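You operate a simulated robot arm through the tools that you are given. There is no shell and no other tool.

The job below is to be done with a simulated robot arm. You get a single attempt, and the scene is never put back.

JOB
Level the top of the mint tin with the warm-air cup.
Fine: seat the cup in that rim, switch on, give bursts till its read-out shows 0.0 MM and no more, switch off and stand the cup on its rest. Set down upright: warm-air cup.

It is judged by the outcome, as a careful person would: the job done as asked, and still so three seconds after it is handed in. It fails if anything else is knocked over, pushed out of place, dropped, spilled or broken.

ROBOT AND FRAMES
A 6-joint arm with a three-finger gripper, fixed in place. Base frame: the origin is on the floor under the middle of its stand, x ahead of it, y to its left, z up. Units: cm, degrees, N and s.
It reaches about 121.3 cm from its shoulder. Its first joint turns from -166.0 to 166.0 degrees. Payload 4.89 kg.
The TCP is the grasp point between the finger pads, 3 cm short of the fingertips. In the tool frame z runs along the fingers and y along their closing line. The gripper opens to 16.4 cm; its body begins 12.5 cm behind the TCP.
Orientation is that of the tool frame in the base frame, as a unit quaternion [x, y, z, w]. With the fingers straight down and closing along the base's y, the tool's x points along the base's -x, its y along +y and its z along -z.

CONTROLS
- The arm moves only by the tool drive_tool. Its arguments are lists of equal length, an entry for each row: "claw": the finger opening in cm, from 0 to 16.4; "travel": the shift along the tool's x, y, z in units of 30 mm (1.0 is 30 mm), a list of three; "rot": the turn, a rotation vector about the tool's x, y, z in units of 8 degrees (1.0 is 8 degrees), a list of three. In form: {"claw": [claw, ...], "travel": [[tx, ty, tz], ...], "rot": [[ax, ay, az], ...]}. A call has 1 to 20 rows; each row shifts and turns the commanded pose from where the row before left it, along the tool's axes as they then stand. A call with a number of a shift or a turn outside -1 to 1 is refused whole. Rows are played at 5 a second. More than 5 cm and 8.6 degrees between two rows, or a gripper value outside its range, and nothing of the call is played. A pose out of reach is approached as far as the arm can. The call stops where the force on the tool passes 40 N (or 10 N more than at its start, if that is more) or the arm is blocked; 0.2 s more then pass. Each finger travels about 10.8 cm/s and halts on what it meets, pressing with about 21 N; the grip force reading is that of the motor and also rises with nothing between the fingers. The clock runs only during rows and for 0.2 s after the last one: add rows that do not move to give the fingers time. The reply holds the time, the measured pose of the TCP, the force on the tool along the base axes, the opening and the grip force, in the units named above and with some noise, with the torque about the TCP (base axes, N m) and any sound that the robot's microphone picked up.
- Cameras (640 x 400 px; columns grow to the right, rows downward): "scene" is fixed at [38.72, 64.17, 147.82]; the picture's right is [-0.92, -0.40, 0.00], its down [-0.19, 0.44, -0.88] and it looks along [0.35, -0.81, -0.48] (base axes); focal length 348 px, centre (320, 200). "wrist" rides on the gripper at [7.6, -0.2, -15.2] in the tool frame; the picture's right is [0.02, 1.00, 0.00], its down [-0.88, 0.02, -0.47] and it looks along [-0.47, 0.01, 0.88] (tool axes); focal length 247 px, centre (320, 200). There is no depth. A picture from a camera that has moved, and an enlarged one, comes with that camera's place and axes in the base frame and with its lens. The place of the scene camera against the robot may be out by one fixed shift of up to 2.5 cm in any direction.
- snapshot(camera): a new picture of that camera. The clock stands still meanwhile.
- lift_body(by): moves the trunk up (or, below 0, down) by that many cm; the arm rides with it, the base frame stays. It gives what a move gives, with no picture.
- inspect(camera, box): a new picture of the part [left, top, right, bottom] of that camera's present view, enlarged. The clock stands still meanwhile.
- hand_in(): hands the job in; it is judged then, once.

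Nothing tells you positions but the pictures and the camera data. Unless the task says otherwise, let go and move clear before handing in.

The tools are called after "Emit:" by a JSON object that holds its "fn" and its "kwargs". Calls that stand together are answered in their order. drive_tool: Moves the arm, as the interface text tells. Its arguments: {"type":"object","properties":{"claw":{"type":"array","items":{"type":"number"}},"travel":{"type":"array","items":{"type":"array","items":{"type":"number"}}},"rot":{"type":"array","items":{"type":"array","items":{"type":"number"}}}},"required":["claw","travel","rot"]} The other tools are called the same way: lift_body (by) moves the trunk up or down; snapshot (camera) takes a picture; inspect (camera, box) takes an enlarged picture of a part of a camera's view; hand_in () hands the job in.

At the start:

```text
time_s: 0.0
tool_pos: [53.34, -20.13, 118.8]
tool_rot: [0.0, 1.0, 0.0, 0.0]
ft_force: [0.6, 0.0, 0.3]
moment: [0.01, -0.01, -0.01]
grip_width: 16.4
gripper_force: 0.1
trunk travel left (down, up): [-17.5, 21.5]
```

scene: 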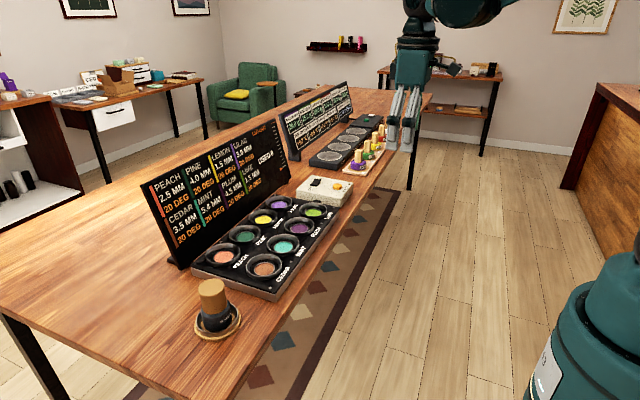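
wrist: 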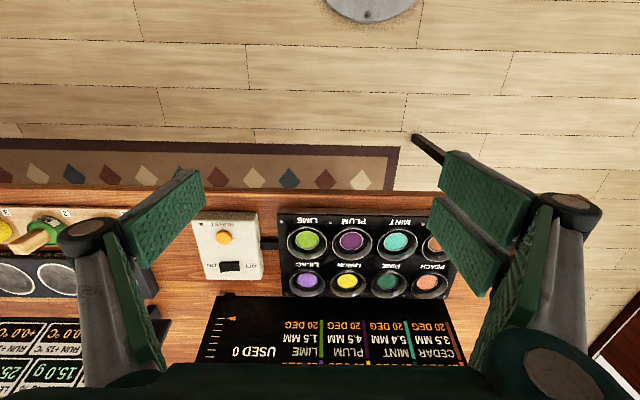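

I see a table with a black tray of eight coloured tins, a read-out board behind it, a white switch box (on/off rocker and burst button), and a cup with a wooden handle on a rest ring to the side. I'll look closer at each before moving.

Emit:
{"fn": "inspect", "kwargs": {"camera": "scene", "box": [180, 170, 360, 310]}}

Emit:
{"fn": "inspect", "kwargs": {"camera": "scene", "box": [140, 120, 300, 270]}}

Emit:
{"fn": "inspect", "kwargs": {"camera": "scene", "box": [170, 260, 270, 350]}}

Emit:
{"fn": "inspect", "kwargs": {"camera": "scene", "box": [270, 70, 400, 210]}}

Emit:
{"fn": "inspect", "kwargs": {"camera": "wrist", "box": [180, 190, 480, 380]}}

```text
2.86 times, centred on (270, 240) of scene
camera zoom: at [38.72, 64.17, 147.82], right [-0.92, -0.4, 0.0], down [-0.19, 0.44, -0.88], along [0.35, -0.81, -0.48], focal length 995 px, centre (463, 86)
```

zoom: 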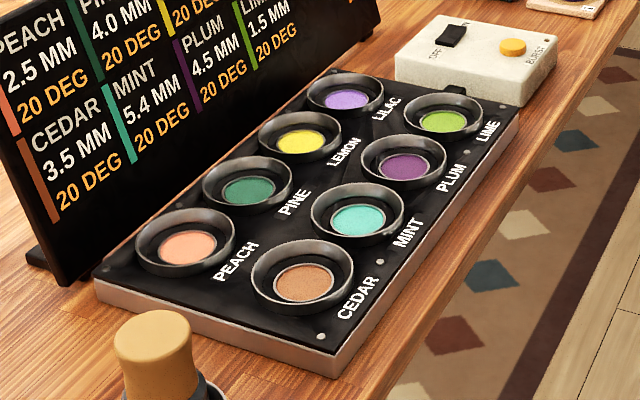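

```text
2.67 times, centred on (220, 195) of scene
camera zoom: at [38.72, 64.17, 147.82], right [-0.92, -0.4, 0.0], down [-0.19, 0.44, -0.88], along [0.35, -0.81, -0.48], focal length 928 px, centre (587, 213)
```

zoom: 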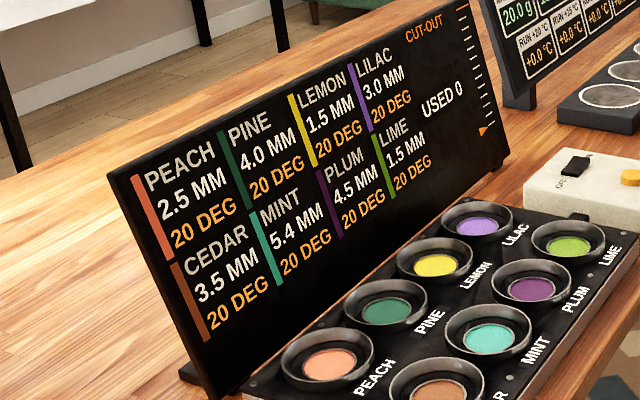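

```text
4.44 times, centred on (220, 305) of scene
camera zoom: at [38.72, 64.17, 147.82], right [-0.92, -0.4, 0.0], down [-0.19, 0.44, -0.88], along [0.35, -0.81, -0.48], focal length 1547 px, centre (764, -267)
```

zoom: 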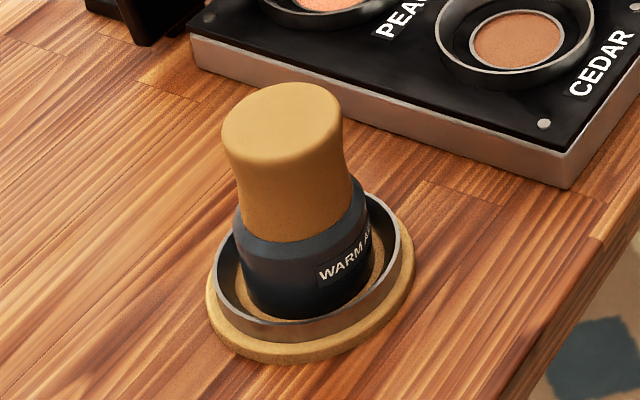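

```text
2.86 times, centred on (335, 140) of scene
camera zoom: at [38.72, 64.17, 147.82], right [-0.92, -0.4, 0.0], down [-0.19, 0.44, -0.88], along [0.35, -0.81, -0.48], focal length 995 px, centre (277, 371)
```

zoom: 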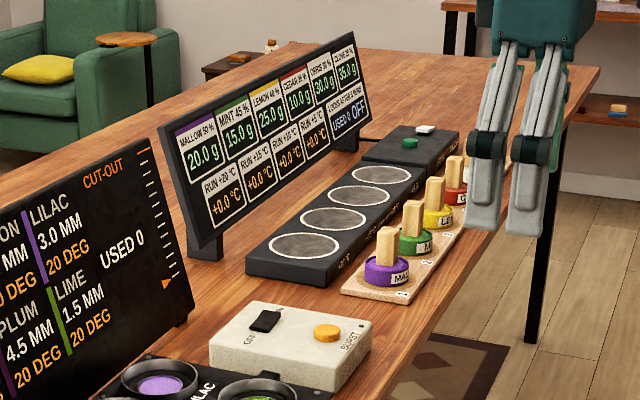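

```text
2.11 times, centred on (330, 285) of wrist
camera zoom: at [45.55, -20.42, 134.0], right [-0.02, 1.0, 0.0], down [0.88, 0.02, 0.47], along [0.47, 0.01, -0.88], focal length 520 px, centre (299, 21)
```

zoom: 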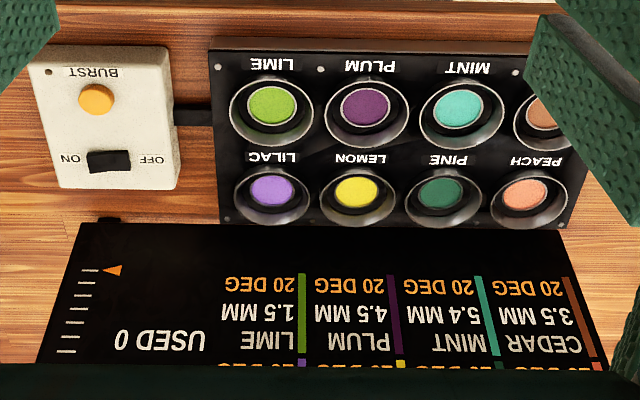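

The mint tin (read-out 5.4 MM) seems to be at about (78.5, -3, 91), the burst button near (76.5, -39.5, 93), the rocker near (85, -40, 93), and the cup on its rest near (80, 24). I'll carry the gripper high over to the cup and look down on it.

Emit:
{"fn": "drive_tool", "kwargs": {"claw": [16.4, 16.4, 16.4, 16.4, 16.4, 16.4, 16.4, 16.4, 16.4, 16.4, 16.4, 16.4, 16.4, 16.4, 16.4, 16.4], "travel": [[-0.35, 0.98, 0], [-0.35, 0.98, 0], [-0.35, 0.98, 0], [-0.35, 0.98, 0], [-0.35, 0.98, 0], [-0.35, 0.98, 0], [-0.35, 0.98, 0], [-0.35, 0.98, 0], [-0.35, 0.98, 0], [-0.35, 0.98, 0], [-0.35, 0.98, 0], [-0.35, 0.98, 0], [-0.35, 0.98, 0], [-0.35, 0.98, 0], [-0.35, 0.98, 0], [0, 0, 0]], "rot": [[0, 0, 0], [0, 0, 0], [0, 0, 0], [0, 0, 0], [0, 0, 0], [0, 0, 0], [0, 0, 0], [0, 0, 0], [0, 0, 0], [0, 0, 0], [0, 0, 0], [0, 0, 0], [0, 0, 0], [0, 0, 0], [0, 0, 0], [0, 0, 0]]}}

```text
time_s: 3.4
tool_pos: [69.06, 24.04, 118.86]
tool_rot: [0.001, 1.0, 0.0, 0.0]
ft_force: [0.4, -0.1, 0.4]
moment: [0.0, 0.05, 0.04]
grip_width: 16.38
gripper_force: 0.1
trunk travel left (down, up): [-17.5, 21.5]
```

The arm is now high above the near side of the cup. I'll take pictures from both cameras to fix its position.

Emit:
{"fn": "snapshot", "kwargs": {"camera": "wrist"}}

Emit:
{"fn": "snapshot", "kwargs": {"camera": "scene"}}

Emit:
{"fn": "inspect", "kwargs": {"camera": "wrist", "box": [220, 120, 420, 320]}}

```text
taken
camera wrist: at [61.34, 23.8, 134.0], right [-0.02, 1.0, 0.0], down [0.88, 0.02, 0.47], along [0.47, 0.01, -0.88], focal length 247 px, centre (320, 200)
```

wrist: 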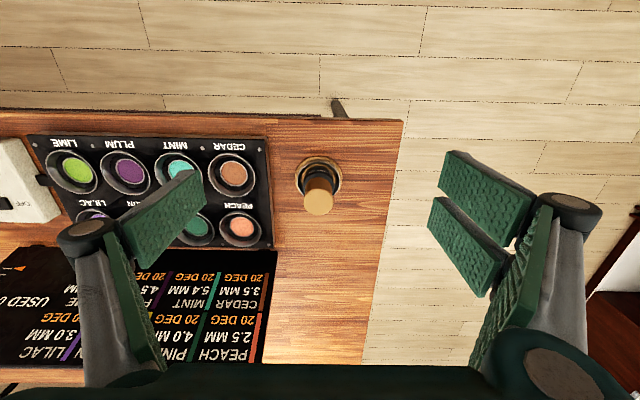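

```text
taken
```

scene: 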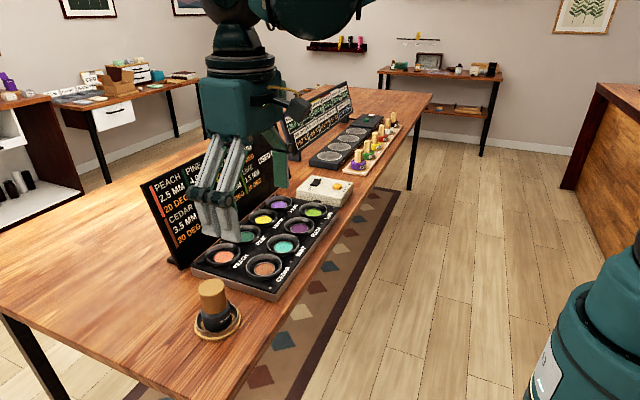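

```text
2.00 times, centred on (320, 220) of wrist
camera zoom: at [61.34, 23.8, 134.0], right [-0.02, 1.0, 0.0], down [0.88, 0.02, 0.47], along [0.47, 0.01, -0.88], focal length 494 px, centre (320, 160)
```

zoom: 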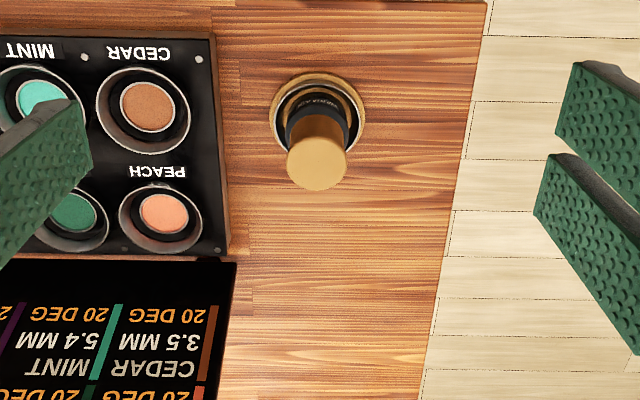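

The cup sits at about (80.6, 24, top ≈ 99). I'll move in closer directly above it to refine this before descending.

Emit:
{"fn": "drive_tool", "kwargs": {"claw": [16.4, 16.4, 16.4, 16.4, 16.4], "travel": [[-0.96, 0, 0.74], [-0.96, 0, 0.74], [-0.96, 0, 0.74], [-0.96, 0, 0.74], [0, 0, 0]], "rot": [[0, 0, 0], [0, 0, 0], [0, 0, 0], [0, 0, 0], [0, 0, 0]]}}

Emit:
{"fn": "snapshot", "kwargs": {"camera": "wrist"}}

Emit:
{"fn": "inspect", "kwargs": {"camera": "wrist", "box": [240, 60, 400, 220]}}

Emit:
{"fn": "snapshot", "kwargs": {"camera": "scene"}}

```text
time_s: 4.6
tool_pos: [80.45, 24.25, 109.78]
tool_rot: [-0.001, 1.0, 0.0, 0.0]
ft_force: [0.4, 0.7, -0.7]
moment: [-0.04, 0.14, -0.02]
grip_width: 16.39
gripper_force: 0.0
trunk travel left (down, up): [-17.5, 21.5]
```

```text
taken
camera wrist: at [72.8, 23.95, 124.97], right [-0.02, 1.0, 0.0], down [0.88, 0.02, 0.47], along [0.47, 0.01, -0.88], focal length 247 px, centre (320, 200)
```

wrist: 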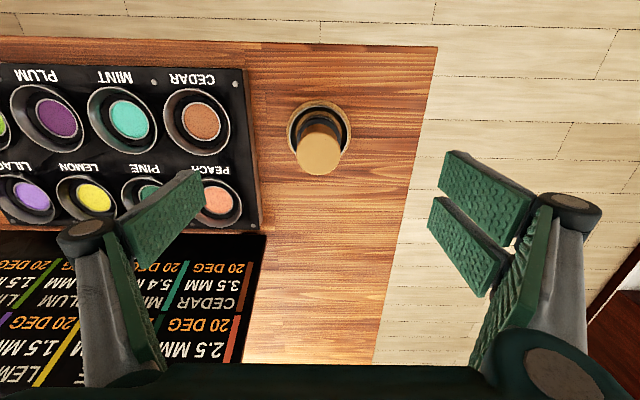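

```text
2.50 times, centred on (320, 140) of wrist
camera zoom: at [72.8, 23.95, 124.97], right [-0.02, 1.0, 0.0], down [0.88, 0.02, 0.47], along [0.47, 0.01, -0.88], focal length 617 px, centre (320, 350)
```

zoom: 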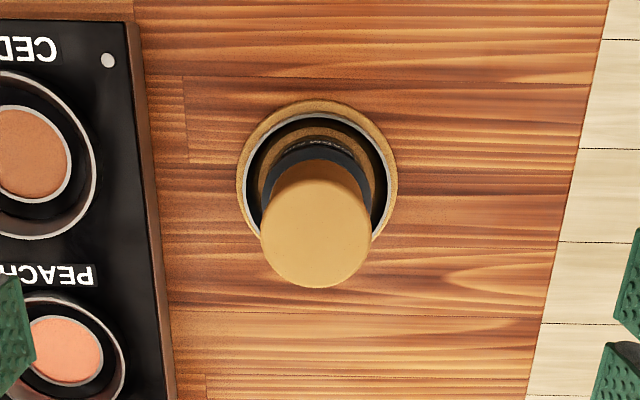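

```text
taken
```

scene: 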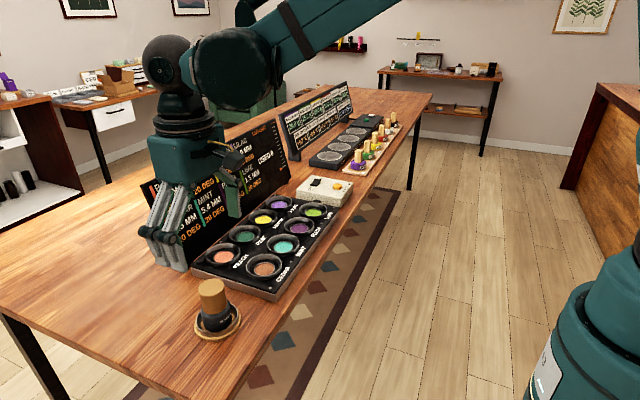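

The cup is almost exactly under the TCP (about 0.2 cm to the −y side), with its handle top near z 99. I'll narrow the fingers partway and descend around the handle, then check before closing.

Emit:
{"fn": "drive_tool", "kwargs": {"claw": [11, 11, 11, 11, 11, 11, 11], "travel": [[0.0, -0.07, 0], [0, 0, 0], [0, 0, 0.8], [0, 0, 0.8], [0, 0, 0.8], [0, 0, 0.6], [0, 0, 0]], "rot": [[0, 0, 0], [0, 0, 0], [0, 0, 0], [0, 0, 0], [0, 0, 0], [0, 0, 0], [0, 0, 0]]}}

Emit:
{"fn": "snapshot", "kwargs": {"camera": "wrist"}}

Emit:
{"fn": "inspect", "kwargs": {"camera": "scene", "box": [140, 200, 290, 350]}}

```text
time_s: 6.2
tool_pos: [80.27, 23.73, 100.89]
tool_rot: [0.0, 1.0, 0.001, 0.0]
ft_force: [0.2, 0.2, -0.9]
moment: [-0.04, 0.02, -0.01]
grip_width: 11.01
gripper_force: 0.0
trunk travel left (down, up): [-17.5, 21.5]
```

```text
taken
camera wrist: at [72.69, 23.48, 116.13], right [-0.02, 1.0, 0.0], down [0.88, 0.02, 0.47], along [0.47, 0.01, -0.88], focal length 247 px, centre (320, 200)
```

wrist: 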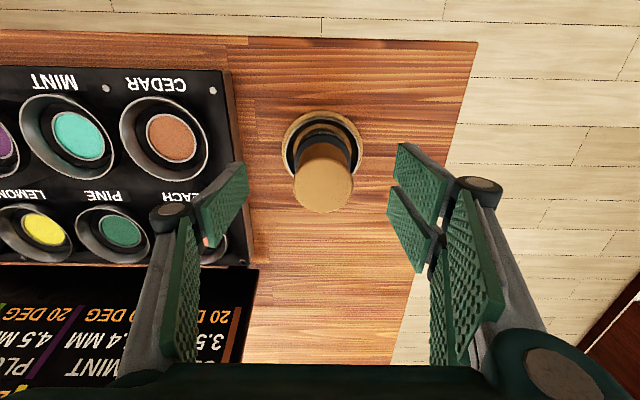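

```text
2.67 times, centred on (215, 275) of scene
camera zoom: at [38.72, 64.17, 147.82], right [-0.92, -0.4, 0.0], down [-0.19, 0.44, -0.88], along [0.35, -0.81, -0.48], focal length 928 px, centre (600, 0)
```

zoom: 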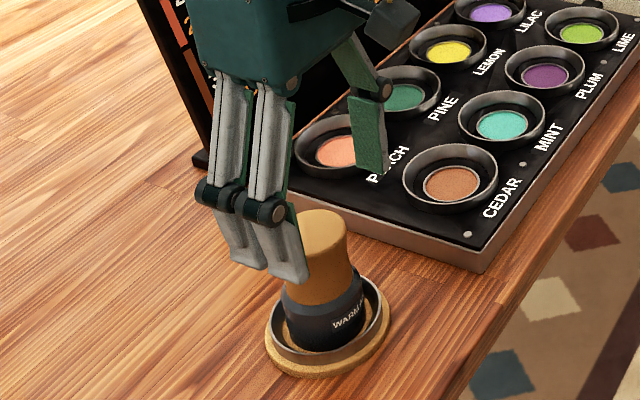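

The pads are centred on the handle to within about 0.1–0.2 cm. I'll go down another 4.4 cm and close gently.

Emit:
{"fn": "drive_tool", "kwargs": {"claw": [11, 11, 10, 8.5, 7.5, 6.5, 6, 5.5, 5, 4.5, 4, 3, 3], "travel": [[-0.03, 0.03, 0.75], [0, 0, 0.72], [0, 0, 0], [0, 0, 0], [0, 0, 0], [0, 0, 0], [0, 0, 0], [0, 0, 0], [0, 0, 0], [0, 0, 0], [0, 0, 0], [0, 0, 0], [0, 0, 0]], "rot": [[0, 0, 0], [0, 0, 0], [0, 0, 0], [0, 0, 0], [0, 0, 0], [0, 0, 0], [0, 0, 0], [0, 0, 0], [0, 0, 0], [0, 0, 0], [0, 0, 0], [0, 0, 0], [0, 0, 0]]}}

Emit:
{"fn": "snapshot", "kwargs": {"camera": "wrist"}}

Emit:
{"fn": "inspect", "kwargs": {"camera": "scene", "box": [140, 200, 290, 350]}}

```text
time_s: 9.0
tool_pos: [80.45, 23.7, 96.67]
tool_rot: [0.0, 1.0, 0.0, 0.0]
ft_force: [0.1, -0.9, 1.1]
moment: [-0.02, -0.02, -0.02]
grip_width: 5.19
gripper_force: 21.3
trunk travel left (down, up): [-17.5, 21.5]
```

```text
taken
camera wrist: at [72.82, 23.64, 111.79], right [-0.02, 1.0, 0.0], down [0.88, 0.02, 0.47], along [0.47, 0.01, -0.88], focal length 247 px, centre (320, 200)
```

wrist: 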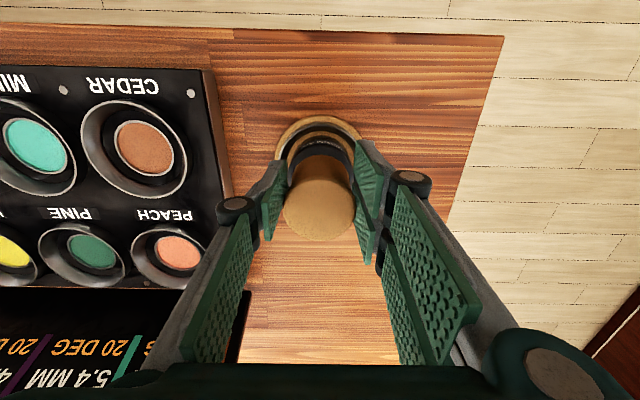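

```text
2.67 times, centred on (215, 275) of scene
camera zoom: at [38.72, 64.17, 147.82], right [-0.92, -0.4, 0.0], down [-0.19, 0.44, -0.88], along [0.35, -0.81, -0.48], focal length 928 px, centre (600, 0)
```

zoom: 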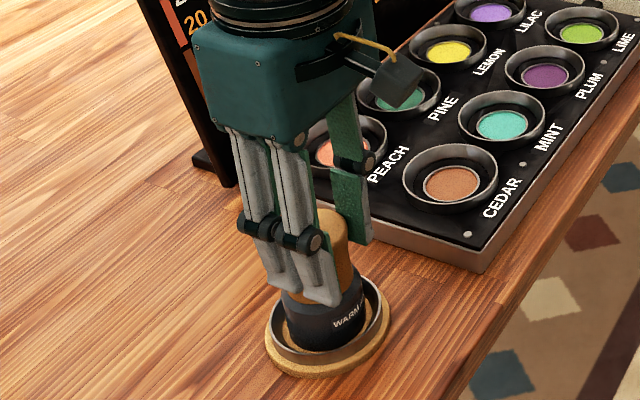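

The cup is gripped (5.2 cm wide, 21 N), with the rest position at TCP ≈ (80.4, 23.8, 96.6). I'll lift it straight up slowly and check it's held upright.

Emit:
{"fn": "drive_tool", "kwargs": {"claw": [3, 3, 3, 3, 3, 3, 3, 3], "travel": [[0, 0, -0.2], [0, 0, -0.3], [0, 0, -0.5], [0, 0, -0.6], [0, 0, -0.6], [0, 0, -0.6], [0, 0, -0.6], [0, 0, 0]], "rot": [[0, 0, 0], [0, 0, 0], [0, 0, 0], [0, 0, 0], [0, 0, 0], [0, 0, 0], [0, 0, 0], [0, 0, 0]]}}

Emit:
{"fn": "snapshot", "kwargs": {"camera": "wrist"}}

Emit:
{"fn": "snapshot", "kwargs": {"camera": "scene"}}

Emit:
{"fn": "inspect", "kwargs": {"camera": "scene", "box": [140, 200, 290, 350]}}

```text
time_s: 10.8
tool_pos: [80.47, 23.81, 106.56]
tool_rot: [0.001, 1.0, 0.0, 0.0]
ft_force: [0.5, -0.1, -2.2]
moment: [0.01, 0.03, 0.01]
grip_width: 5.12
gripper_force: 20.9
trunk travel left (down, up): [-17.5, 21.5]
```

```text
taken
camera wrist: at [72.83, 23.63, 121.84], right [-0.02, 1.0, 0.0], down [0.88, 0.02, 0.47], along [0.47, 0.01, -0.88], focal length 247 px, centre (320, 200)
```

wrist: 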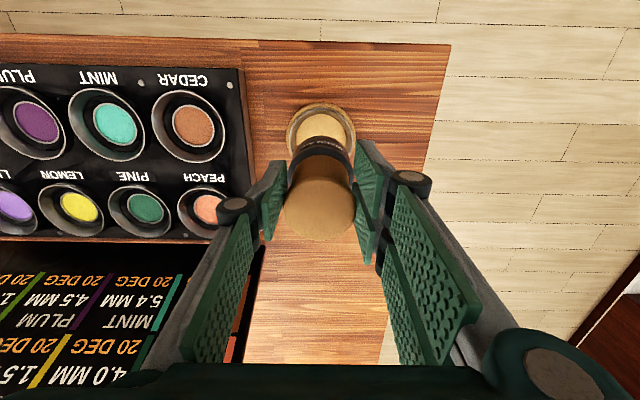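

```text
taken
```

scene: 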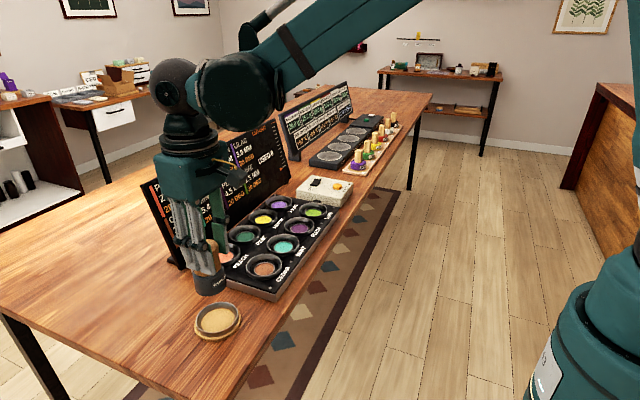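

```text
2.67 times, centred on (215, 275) of scene
camera zoom: at [38.72, 64.17, 147.82], right [-0.92, -0.4, 0.0], down [-0.19, 0.44, -0.88], along [0.35, -0.81, -0.48], focal length 928 px, centre (600, 0)
```

zoom: 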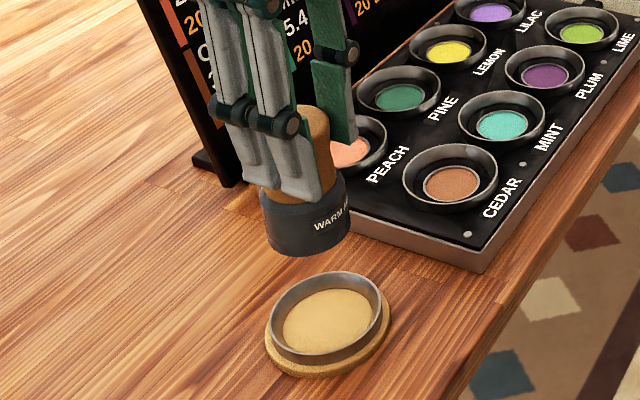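

The cup is held upright and the rest is empty. I'll carry it toward the tray, stopping short of the mint tin so I can see that rim beside the cup.

Emit:
{"fn": "drive_tool", "kwargs": {"claw": [3, 3, 3, 3, 3, 3, 3, 3], "travel": [[0.08, -0.5, -0.1], [0.08, -0.9, -0.1], [0.08, -0.95, 0], [0.08, -0.95, 0], [0.08, -0.95, 0], [0.08, -0.9, 0], [0, -0.45, 0], [0, 0, 0]], "rot": [[0, 0, 0], [0, 0, 0], [0, 0, 0], [0, 0, 0], [0, 0, 0], [0, 0, 0], [0, 0, 0], [0, 0, 0]]}}

Emit:
{"fn": "snapshot", "kwargs": {"camera": "wrist"}}

Emit:
{"fn": "inspect", "kwargs": {"camera": "wrist", "box": [190, 60, 390, 260]}}

Emit:
{"fn": "snapshot", "kwargs": {"camera": "scene"}}

```text
time_s: 12.6
tool_pos: [79.25, 6.99, 107.4]
tool_rot: [0.001, 1.0, 0.0, 0.0]
ft_force: [0.3, 0.2, -2.5]
moment: [0.05, 0.03, 0.02]
grip_width: 5.13
gripper_force: 20.8
trunk travel left (down, up): [-17.5, 21.5]
```

```text
taken
camera wrist: at [71.59, 6.8, 122.55], right [-0.02, 1.0, 0.0], down [0.88, 0.02, 0.47], along [0.47, 0.01, -0.88], focal length 247 px, centre (320, 200)
```

wrist: 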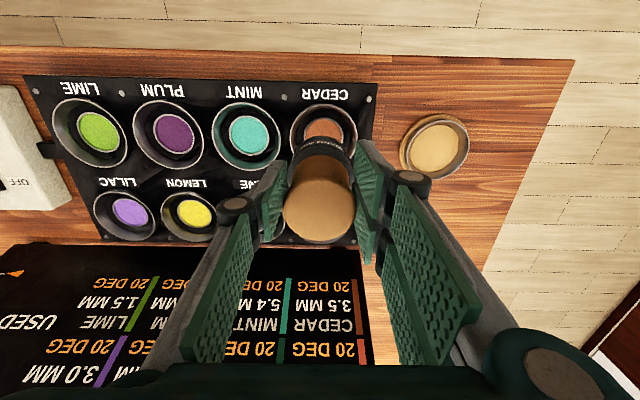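

```text
2.00 times, centred on (290, 160) of wrist
camera zoom: at [71.59, 6.8, 122.55], right [-0.02, 1.0, 0.0], down [0.88, 0.02, 0.47], along [0.47, 0.01, -0.88], focal length 494 px, centre (380, 280)
```

zoom: 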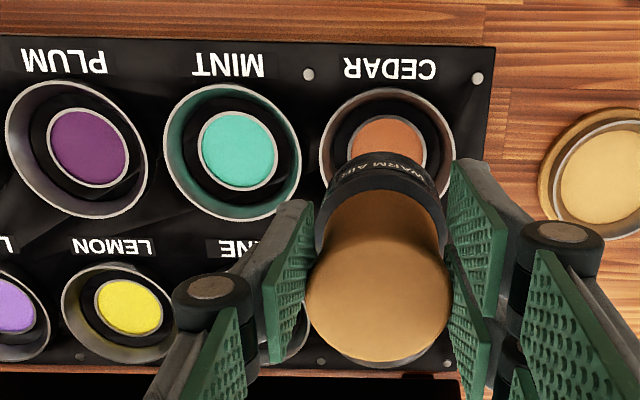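

```text
taken
```

scene: 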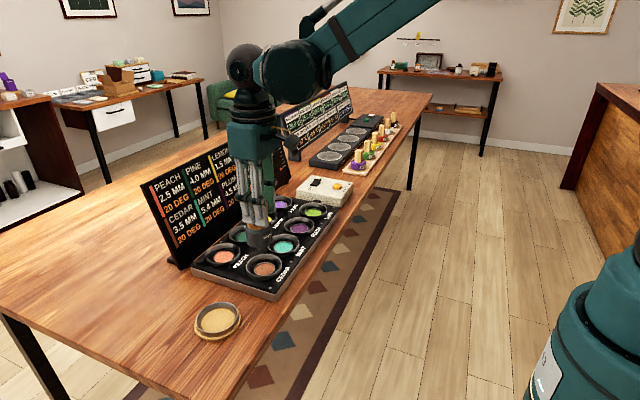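

The mint rim's centre looks to be about (79.4, −2.4), with the rim top near z 91. I'll hover the cup over it a couple of centimetres above the rim and check the alignment.

Emit:
{"fn": "drive_tool", "kwargs": {"claw": [3, 3, 3, 3, 3, 3, 3, 3], "travel": [[0, -0.5, 0], [-0.02, -0.8, 0], [-0.02, -0.8, 0], [-0.02, -0.7, 0], [0, -0.33, 0], [0, 0, 0.6], [0, 0, 0.6], [0, 0, 0]], "rot": [[0, 0, 0], [0, 0, 0], [0, 0, 0], [0, 0, 0], [0, 0, 0], [0, 0, 0], [0, 0, 0], [0, 0, 0]]}}

Emit:
{"fn": "snapshot", "kwargs": {"camera": "wrist"}}

Emit:
{"fn": "inspect", "kwargs": {"camera": "wrist", "box": [240, 60, 400, 220]}}

Emit:
{"fn": "inspect", "kwargs": {"camera": "scene", "box": [220, 180, 350, 300]}}

```text
time_s: 14.4
tool_pos: [79.42, -2.4, 103.6]
tool_rot: [0.0, 1.0, 0.0, 0.0]
ft_force: [0.0, -0.1, -2.1]
moment: [0.02, 0.08, 0.03]
grip_width: 5.11
gripper_force: 21.4
trunk travel left (down, up): [-17.5, 21.5]
```

```text
taken
camera wrist: at [71.74, -2.56, 118.85], right [-0.02, 1.0, 0.0], down [0.88, 0.02, 0.47], along [0.47, 0.01, -0.88], focal length 247 px, centre (320, 200)
```

wrist: 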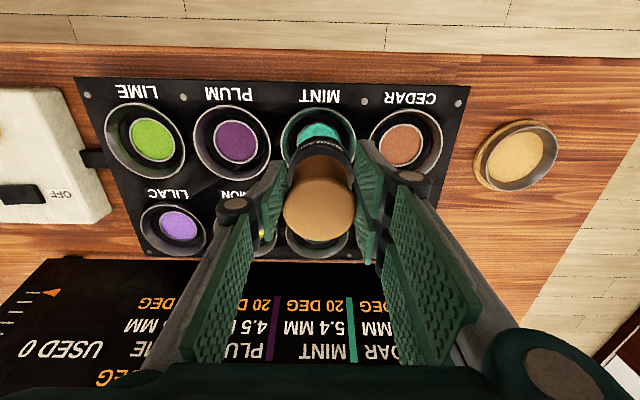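

```text
2.50 times, centred on (320, 140) of wrist
camera zoom: at [71.74, -2.56, 118.85], right [-0.02, 1.0, 0.0], down [0.88, 0.02, 0.47], along [0.47, 0.01, -0.88], focal length 617 px, centre (320, 350)
```

zoom: 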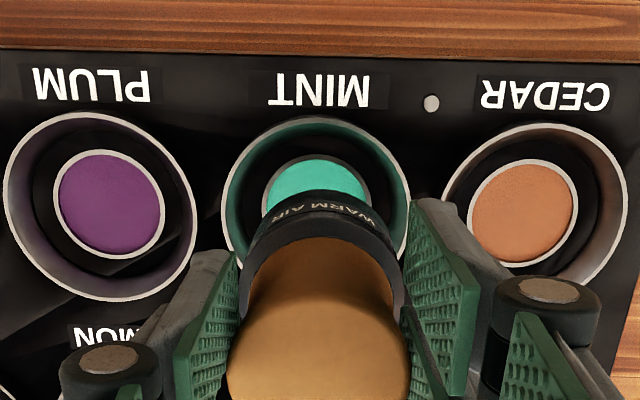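

```text
3.33 times, centred on (285, 240) of scene
camera zoom: at [38.72, 64.17, 147.82], right [-0.92, -0.4, 0.0], down [-0.19, 0.44, -0.88], along [0.35, -0.81, -0.48], focal length 1160 px, centre (437, 67)
```

zoom: 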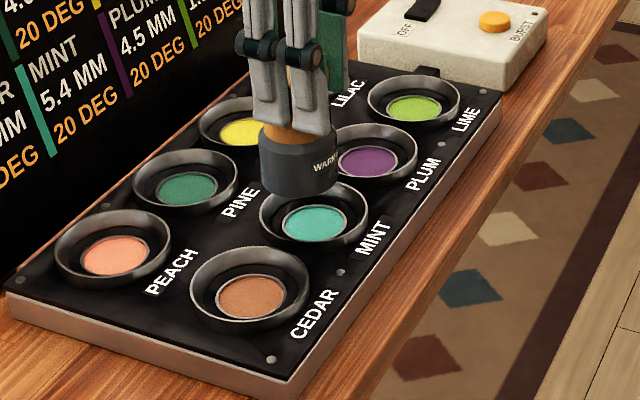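

The handle width and top show the cup is held about 0.9 cm ahead (+x) of the TCP, so the cup centre is currently a bit too far in +x and slightly in +y relative to the rim. I'll shift it back and lower it slightly, then re-check.

Emit:
{"fn": "drive_tool", "kwargs": {"claw": [3, 3, 3, 3, 3], "travel": [[0.15, -0.04, 0], [0.12, -0.03, 0], [0, 0, 0.3], [0, 0, 0.3], [0, 0, 0]], "rot": [[0, 0, 0], [0, 0, 0], [0, 0, 0], [0, 0, 0], [0, 0, 0]]}}

Emit:
{"fn": "inspect", "kwargs": {"camera": "wrist", "box": [240, 60, 400, 220]}}

Emit:
{"fn": "inspect", "kwargs": {"camera": "scene", "box": [240, 190, 330, 270]}}

```text
time_s: 15.6
tool_pos: [78.38, -2.51, 101.94]
tool_rot: [0.0, 1.0, 0.001, 0.0]
ft_force: [0.4, -0.1, -2.4]
moment: [0.0, 0.03, -0.05]
grip_width: 5.17
gripper_force: 20.7
trunk travel left (down, up): [-17.5, 21.5]
```

```text
2.50 times, centred on (320, 140) of wrist
camera zoom: at [70.73, -2.74, 117.09], right [-0.02, 1.0, 0.0], down [0.88, 0.02, 0.47], along [0.47, 0.01, -0.88], focal length 617 px, centre (320, 350)
```

zoom: 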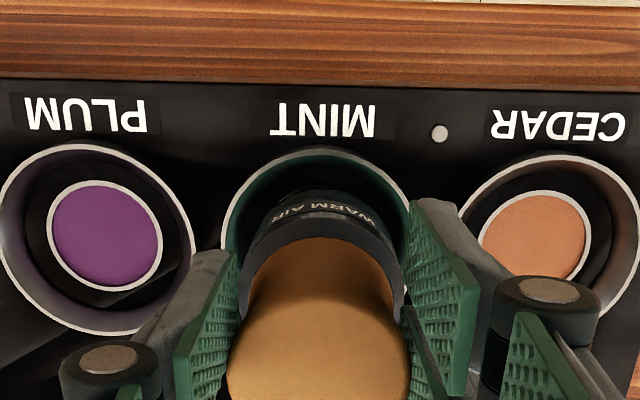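

```text
5.00 times, centred on (285, 230) of scene
camera zoom: at [38.72, 64.17, 147.82], right [-0.92, -0.4, 0.0], down [-0.19, 0.44, -0.88], along [0.35, -0.81, -0.48], focal length 1741 px, centre (495, 50)
```

zoom: 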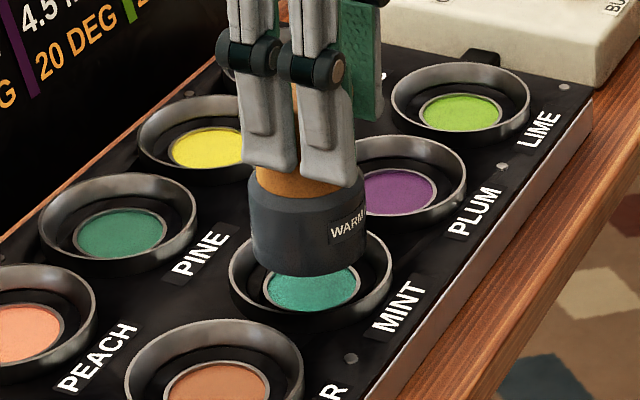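

The cup and rim now line up within a couple of millimetres in both views. I'll nudge slightly forward and lower in small steps, watching the force.

Emit:
{"fn": "drive_tool", "kwargs": {"claw": [3, 3, 3, 3, 3, 3], "travel": [[-0.04, 0, 0.1], [0, 0, 0.15], [0, 0, 0.15], [0, 0, 0.1], [0, 0, 0.1], [0, 0, 0]], "rot": [[0, 0, 0], [0, 0, 0], [0, 0, 0], [0, 0, 0], [0, 0, 0], [0, 0, 0]]}}

Emit:
{"fn": "inspect", "kwargs": {"camera": "wrist", "box": [240, 60, 400, 220]}}

Emit:
{"fn": "inspect", "kwargs": {"camera": "scene", "box": [240, 190, 330, 270]}}

```text
time_s: 17.0
tool_pos: [78.65, -2.49, 100.04]
tool_rot: [0.0, 1.0, -0.001, 0.0]
ft_force: [-0.7, -0.4, -3.7]
moment: [0.04, 0.05, 0.01]
grip_width: 5.12
gripper_force: 21.1
trunk travel left (down, up): [-17.5, 21.5]
```

```text
2.50 times, centred on (320, 140) of wrist
camera zoom: at [70.91, -2.79, 115.31], right [-0.02, 1.0, 0.0], down [0.88, 0.02, 0.47], along [0.47, 0.01, -0.88], focal length 617 px, centre (320, 350)
```

zoom: 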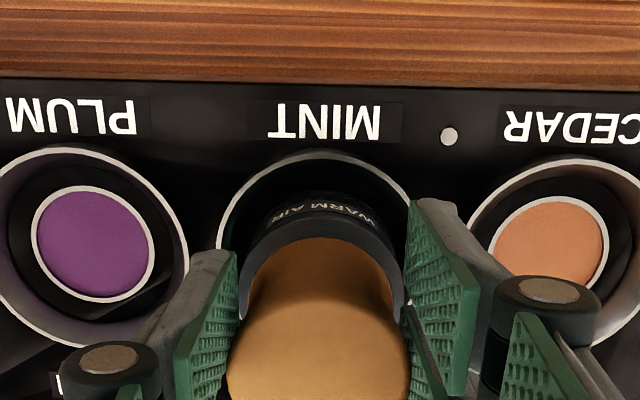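

```text
5.00 times, centred on (285, 230) of scene
camera zoom: at [38.72, 64.17, 147.82], right [-0.92, -0.4, 0.0], down [-0.19, 0.44, -0.88], along [0.35, -0.81, -0.48], focal length 1741 px, centre (495, 50)
```

zoom: 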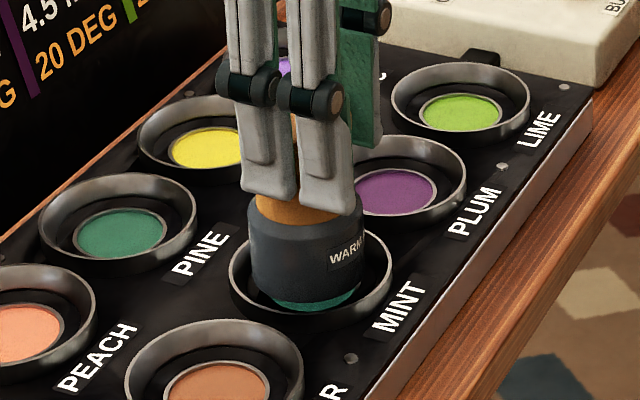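

The cup bottom is now at about rim-top level, centred within ~2 mm. I'll shift 1 mm back and keep lowering gently until it seats.

Emit:
{"fn": "drive_tool", "kwargs": {"claw": [3, 3, 3, 3, 3, 3], "travel": [[0.04, 0, 0.08], [0, 0, 0.08], [0, 0, 0.07], [0, 0, 0.07], [0, 0, 0], [0, 0, 0]], "rot": [[0, 0, 0], [0, 0, 0], [0, 0, 0], [0, 0, 0], [0, 0, 0], [0, 0, 0]]}}

Emit:
{"fn": "inspect", "kwargs": {"camera": "scene", "box": [240, 190, 330, 270]}}

Emit:
{"fn": "inspect", "kwargs": {"camera": "wrist", "box": [240, 60, 400, 220]}}

```text
time_s: 18.4
tool_pos: [78.54, -2.6, 99.2]
tool_rot: [0.0, 1.0, 0.0, 0.001]
ft_force: [-0.1, 0.8, -0.8]
moment: [-0.03, 0.06, 0.01]
grip_width: 5.14
gripper_force: 21.2
trunk travel left (down, up): [-17.5, 21.5]
```

```text
5.00 times, centred on (285, 230) of scene
camera zoom: at [38.72, 64.17, 147.82], right [-0.92, -0.4, 0.0], down [-0.19, 0.44, -0.88], along [0.35, -0.81, -0.48], focal length 1741 px, centre (495, 50)
```

zoom: 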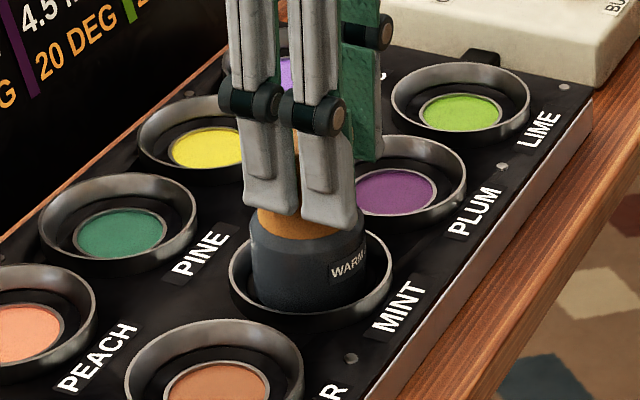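

```text
2.50 times, centred on (320, 140) of wrist
camera zoom: at [70.84, -2.77, 114.45], right [-0.02, 1.0, 0.0], down [0.88, 0.02, 0.47], along [0.47, 0.01, -0.88], focal length 617 px, centre (320, 350)
```

zoom: 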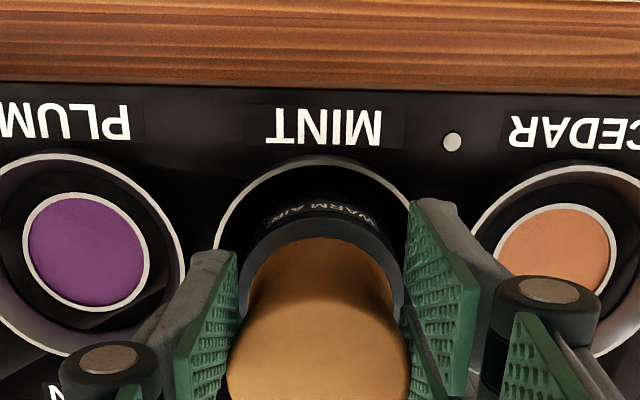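

The cup is now dipping inside the mint rim with no notable contact force. I'll continue lowering in small steps.

Emit:
{"fn": "drive_tool", "kwargs": {"claw": [3, 3, 3, 3], "travel": [[0, 0, 0.07], [0, 0, 0.06], [0, 0, 0], [0, 0, 0]], "rot": [[0, 0, 0], [0, 0, 0], [0, 0, 0], [0, 0, 0]]}}

Emit:
{"fn": "inspect", "kwargs": {"camera": "scene", "box": [240, 190, 330, 270]}}

```text
time_s: 19.4
tool_pos: [78.49, -2.49, 98.77]
tool_rot: [0.0, 1.0, 0.0, 0.0]
ft_force: [-2.2, 5.0, 14.3]
moment: [0.05, -0.18, 0.07]
grip_width: 5.1
gripper_force: 21.1
trunk travel left (down, up): [-17.5, 21.5]
```

```text
5.00 times, centred on (285, 230) of scene
camera zoom: at [38.72, 64.17, 147.82], right [-0.92, -0.4, 0.0], down [-0.19, 0.44, -0.88], along [0.35, -0.81, -0.48], focal length 1741 px, centre (495, 50)
```

zoom: 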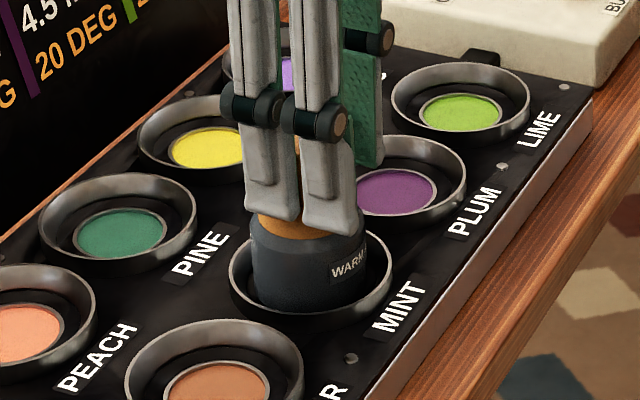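

Contact: the force shows the cup touching the rim's flare on the −y side (and slightly +x). I'll ease up a hair, shift about 1.5 mm toward +y, and lower again.

Emit:
{"fn": "drive_tool", "kwargs": {"claw": [3, 3, 3, 3, 3, 3], "travel": [[0, 0, -0.06], [0.02, 0.05, 0], [0, 0, 0.06], [0, 0, 0.04], [0, 0, 0], [0, 0, 0]], "rot": [[0, 0, 0], [0, 0, 0], [0, 0, 0], [0, 0, 0], [0, 0, 0], [0, 0, 0]]}}

```text
time_s: 20.8
tool_pos: [78.38, -2.44, 98.77]
tool_rot: [-0.002, 1.0, 0.0, 0.0]
ft_force: [-0.5, 5.2, 14.0]
moment: [0.06, -0.18, 0.06]
grip_width: 5.11
gripper_force: 20.8
trunk travel left (down, up): [-17.5, 21.5]
```

Still touching on the −y side, while x is now balanced. I'll repeat with a further ~2 mm shift to +y.

Emit:
{"fn": "drive_tool", "kwargs": {"claw": [3, 3, 3, 3, 3, 3], "travel": [[0, 0, -0.08], [0, 0.07, 0], [0, 0, 0.06], [0, 0, 0.02], [0, 0, 0], [0, 0, 0]], "rot": [[0, 0, 0], [0, 0, 0], [0, 0, 0], [0, 0, 0], [0, 0, 0], [0, 0, 0]]}}

Emit:
{"fn": "inspect", "kwargs": {"camera": "scene", "box": [240, 190, 330, 270]}}

Emit:
{"fn": "snapshot", "kwargs": {"camera": "wrist"}}

```text
time_s: 22.2
tool_pos: [78.4, -2.11, 98.79]
tool_rot: [0.0, 1.0, 0.001, 0.0]
ft_force: [1.3, 3.3, 13.8]
moment: [0.06, -0.21, 0.04]
grip_width: 5.11
gripper_force: 21.4
trunk travel left (down, up): [-17.5, 21.5]
```

```text
5.00 times, centred on (285, 230) of scene
camera zoom: at [38.72, 64.17, 147.82], right [-0.92, -0.4, 0.0], down [-0.19, 0.44, -0.88], along [0.35, -0.81, -0.48], focal length 1741 px, centre (495, 50)
```

zoom: 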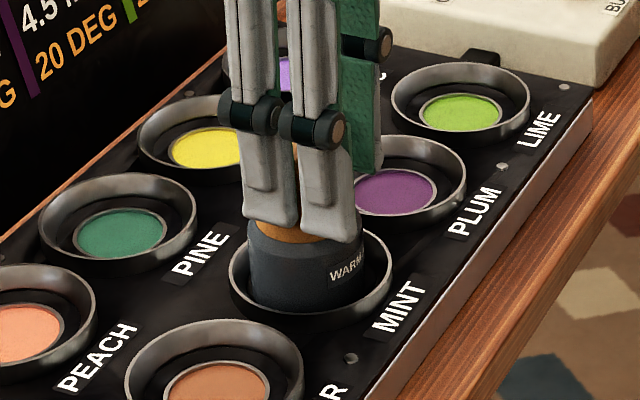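

```text
taken
camera wrist: at [70.72, -2.44, 113.91], right [-0.02, 1.0, 0.0], down [0.88, 0.02, 0.47], along [0.47, 0.01, -0.88], focal length 247 px, centre (320, 200)
```

wrist: 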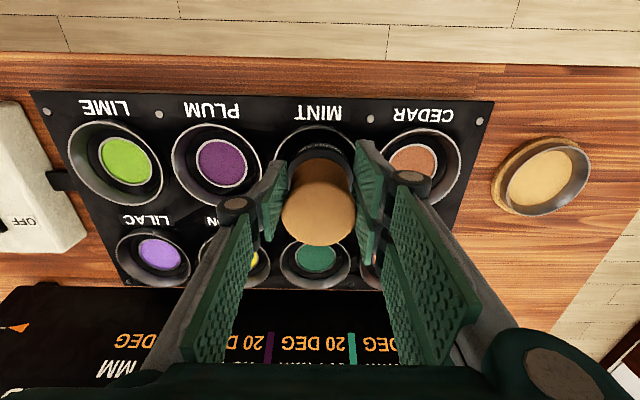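

The vertical reaction is the same at the same height regardless of the side shift, so it may already be resting on something flat. I'll look closer at the gap around the cup from both cameras.

Emit:
{"fn": "inspect", "kwargs": {"camera": "wrist", "box": [265, 90, 385, 190]}}

Emit:
{"fn": "inspect", "kwargs": {"camera": "scene", "box": [260, 215, 325, 265]}}

```text
4.00 times, centred on (325, 140) of wrist
camera zoom: at [70.72, -2.44, 113.91], right [-0.02, 1.0, 0.0], down [0.88, 0.02, 0.47], along [0.47, 0.01, -0.88], focal length 988 px, centre (300, 440)
```

zoom: 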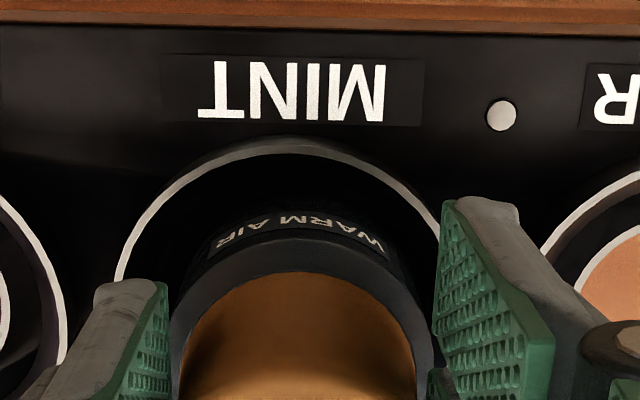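

```text
8.00 times, centred on (292, 240) of scene
camera zoom: at [38.72, 64.17, 147.82], right [-0.92, -0.4, 0.0], down [-0.19, 0.44, -0.88], along [0.35, -0.81, -0.48], focal length 2785 px, centre (540, -120)
```

zoom: 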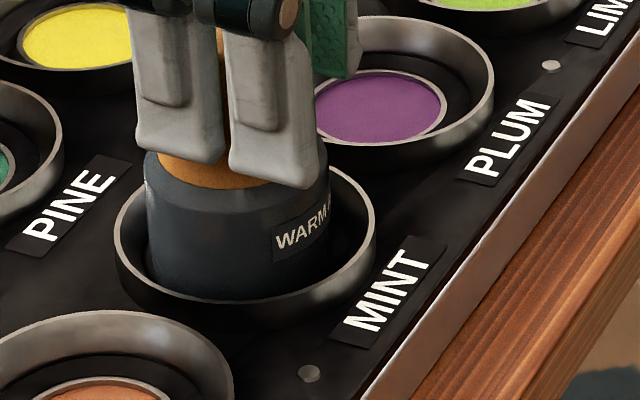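

The cup sits about 2 mm toward +x/+y of the rim's centre. I'll lift slightly, re-centre (−x 1.6 mm, −y 1.8 mm) and lower again to see if it drops further.

Emit:
{"fn": "drive_tool", "kwargs": {"claw": [3, 3, 3, 3, 3, 3, 3], "travel": [[0, 0, -0.12], [0.05, -0.06, 0], [0, 0, 0.05], [0, 0, 0.04], [0, 0, 0.03], [0, 0, 0], [0, 0, 0]], "rot": [[0, 0, 0], [0, 0, 0], [0, 0, 0], [0, 0, 0], [0, 0, 0], [0, 0, 0], [0, 0, 0]]}}

Emit:
{"fn": "inspect", "kwargs": {"camera": "wrist", "box": [265, 90, 385, 190]}}

Emit:
{"fn": "inspect", "kwargs": {"camera": "scene", "box": [260, 215, 325, 265]}}

```text
time_s: 23.8
tool_pos: [78.24, -2.33, 98.69]
tool_rot: [0.0, 1.0, 0.0, 0.001]
ft_force: [3.3, 0.4, 5.5]
moment: [0.0, -0.12, -0.03]
grip_width: 5.09
gripper_force: 21.3
trunk travel left (down, up): [-17.5, 21.5]
```

```text
4.00 times, centred on (325, 140) of wrist
camera zoom: at [70.62, -2.6, 113.91], right [-0.02, 1.0, 0.0], down [0.88, 0.02, 0.47], along [0.47, 0.01, -0.88], focal length 988 px, centre (300, 440)
```

zoom: 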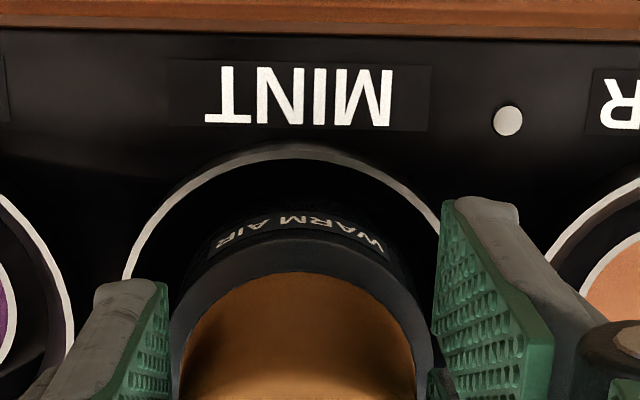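

```text
8.00 times, centred on (292, 240) of scene
camera zoom: at [38.72, 64.17, 147.82], right [-0.92, -0.4, 0.0], down [-0.19, 0.44, -0.88], along [0.35, -0.81, -0.48], focal length 2785 px, centre (540, -120)
```

zoom: 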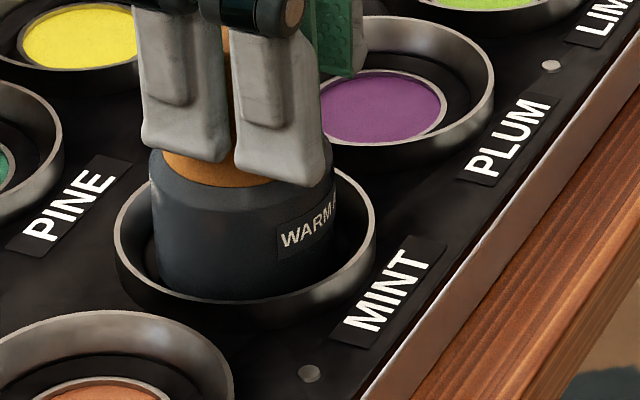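

The cup now looks centred in the rim in both views with light contact. I'll press down a fraction more to check whether it's firmly seated.

Emit:
{"fn": "drive_tool", "kwargs": {"claw": [3, 3, 3, 3], "travel": [[-0.02, 0, 0.02], [0, 0, 0.03], [0, 0, 0], [0, 0, 0]], "rot": [[0, 0, 0], [0, 0, 0], [0, 0, 0], [0, 0, 0]]}}

```text
time_s: 24.8
tool_pos: [78.22, -2.35, 98.56]
tool_rot: [0.0, 1.0, 0.0, 0.0]
ft_force: [-0.5, 0.6, 13.2]
moment: [0.04, -0.18, 0.0]
grip_width: 5.11
gripper_force: 21.2
trunk travel left (down, up): [-17.5, 21.5]
```

Sideways forces are now nil with a firm vertical reaction, so the cup looks seated. I'll relieve the preload and open the fingers gently.

Emit:
{"fn": "drive_tool", "kwargs": {"claw": [3, 5.0, 5.2, 5.6, 6.2, 7.0, 8.0, 8.5, 8.5], "travel": [[0, 0, -0.03], [0, 0, 0], [0, 0, 0], [0, 0, 0], [0, 0, 0], [0, 0, 0], [0, 0, 0], [0, 0, 0], [0, 0, 0]], "rot": [[0, 0, 0], [0, 0, 0], [0, 0, 0], [0, 0, 0], [0, 0, 0], [0, 0, 0], [0, 0, 0], [0, 0, 0], [0, 0, 0]]}}

Emit:
{"fn": "snapshot", "kwargs": {"camera": "wrist"}}

Emit:
{"fn": "inspect", "kwargs": {"camera": "scene", "box": [260, 200, 325, 265]}}

```text
time_s: 26.8
tool_pos: [78.31, -2.37, 98.67]
tool_rot: [-0.001, 1.0, 0.0, 0.0]
ft_force: [0.1, -0.8, -0.3]
moment: [0.01, -0.01, -0.01]
grip_width: 8.46
gripper_force: 0.0
trunk travel left (down, up): [-17.5, 21.5]
```

```text
taken
camera wrist: at [70.67, -2.59, 113.82], right [-0.02, 1.0, 0.0], down [0.88, 0.02, 0.47], along [0.47, 0.01, -0.88], focal length 247 px, centre (320, 200)
```

wrist: 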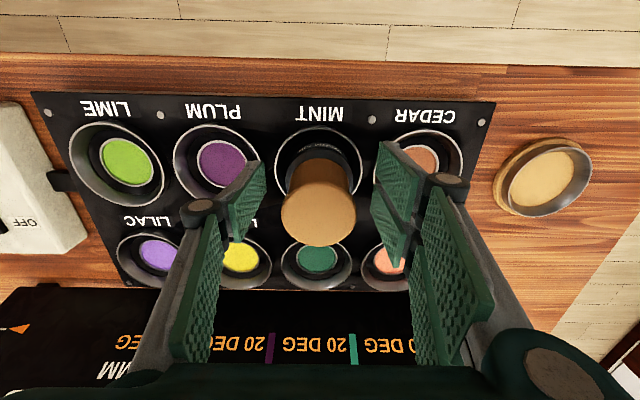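

```text
6.15 times, centred on (292, 232) of scene
camera zoom: at [38.72, 64.17, 147.82], right [-0.92, -0.4, 0.0], down [-0.19, 0.44, -0.88], along [0.35, -0.81, -0.48], focal length 2142 px, centre (489, 0)
```

zoom: 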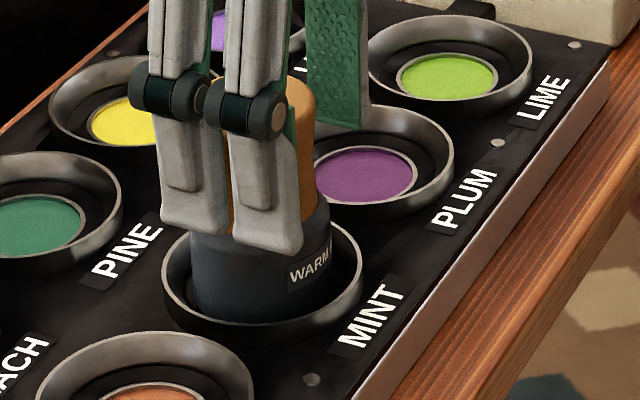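

The cup stands free in the mint rim. I'll raise the hand clear and move over toward the switch box, checking the seat and the box controls.

Emit:
{"fn": "drive_tool", "kwargs": {"claw": [8.5, 8.5, 8.5, 8.5, 8.5, 8.5, 8.5, 8.5, 8.5, 8.5, 8.5, 8.5, 8.5, 8.5, 8.5, 8.5, 8.5], "travel": [[0, 0, -0.5], [0, 0, -0.9], [0, 0, -0.9], [0, 0, -0.9], [0, 0, -0.9], [0, 0, -0.5], [0.1, -0.6, 0], [0.2, -0.95, 0], [0.2, -0.95, 0], [0.2, -0.95, 0], [0.2, -0.95, 0], [0.2, -0.95, 0], [0.2, -0.95, 0], [0.2, -0.95, 0], [0.2, -0.95, 0], [0.2, -0.95, 0], [0, 0, 0]], "rot": [[0, 0, 0], [0, 0, 0], [0, 0, 0], [0, 0, 0], [0, 0, 0], [0, 0, 0], [0, 0, 0], [0, 0, 0], [0, 0, 0], [0, 0, 0], [0, 0, 0], [0, 0, 0], [0, 0, 0], [0, 0, 0], [0, 0, 0], [0, 0, 0], [0, 0, 0]]}}

Emit:
{"fn": "snapshot", "kwargs": {"camera": "wrist"}}

Emit:
{"fn": "snapshot", "kwargs": {"camera": "scene"}}

Emit:
{"fn": "inspect", "kwargs": {"camera": "scene", "box": [240, 180, 340, 270]}}

```text
time_s: 30.4
tool_pos: [72.57, -29.92, 112.42]
tool_rot: [0.0, 1.0, 0.001, 0.0]
ft_force: [0.5, 0.0, -0.2]
moment: [0.01, 0.03, 0.04]
grip_width: 8.52
gripper_force: 0.0
trunk travel left (down, up): [-17.5, 21.5]
```

```text
taken
camera wrist: at [64.95, -30.18, 127.66], right [-0.02, 1.0, 0.0], down [0.88, 0.02, 0.47], along [0.47, 0.01, -0.88], focal length 247 px, centre (320, 200)
```

wrist: 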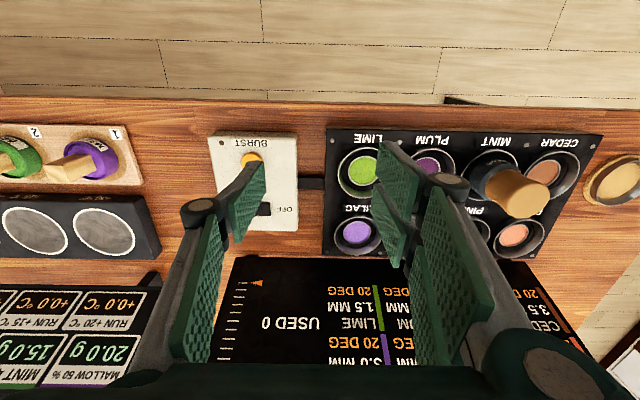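

```text
taken
```

scene: 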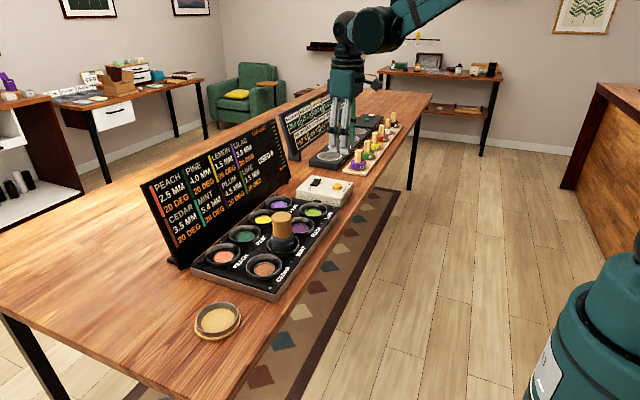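

```text
4.44 times, centred on (290, 225) of scene
camera zoom: at [38.72, 64.17, 147.82], right [-0.92, -0.4, 0.0], down [-0.19, 0.44, -0.88], along [0.35, -0.81, -0.48], focal length 1547 px, centre (453, 89)
```

zoom: 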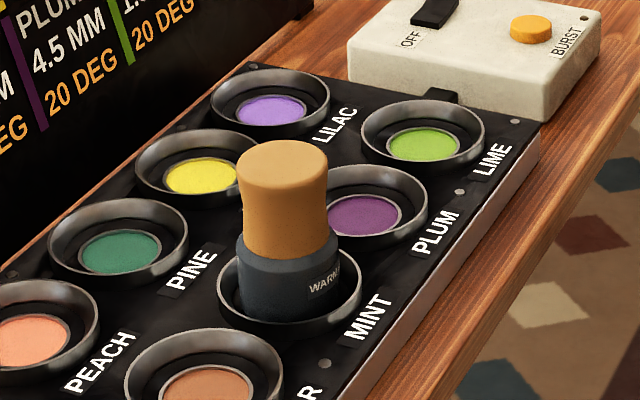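

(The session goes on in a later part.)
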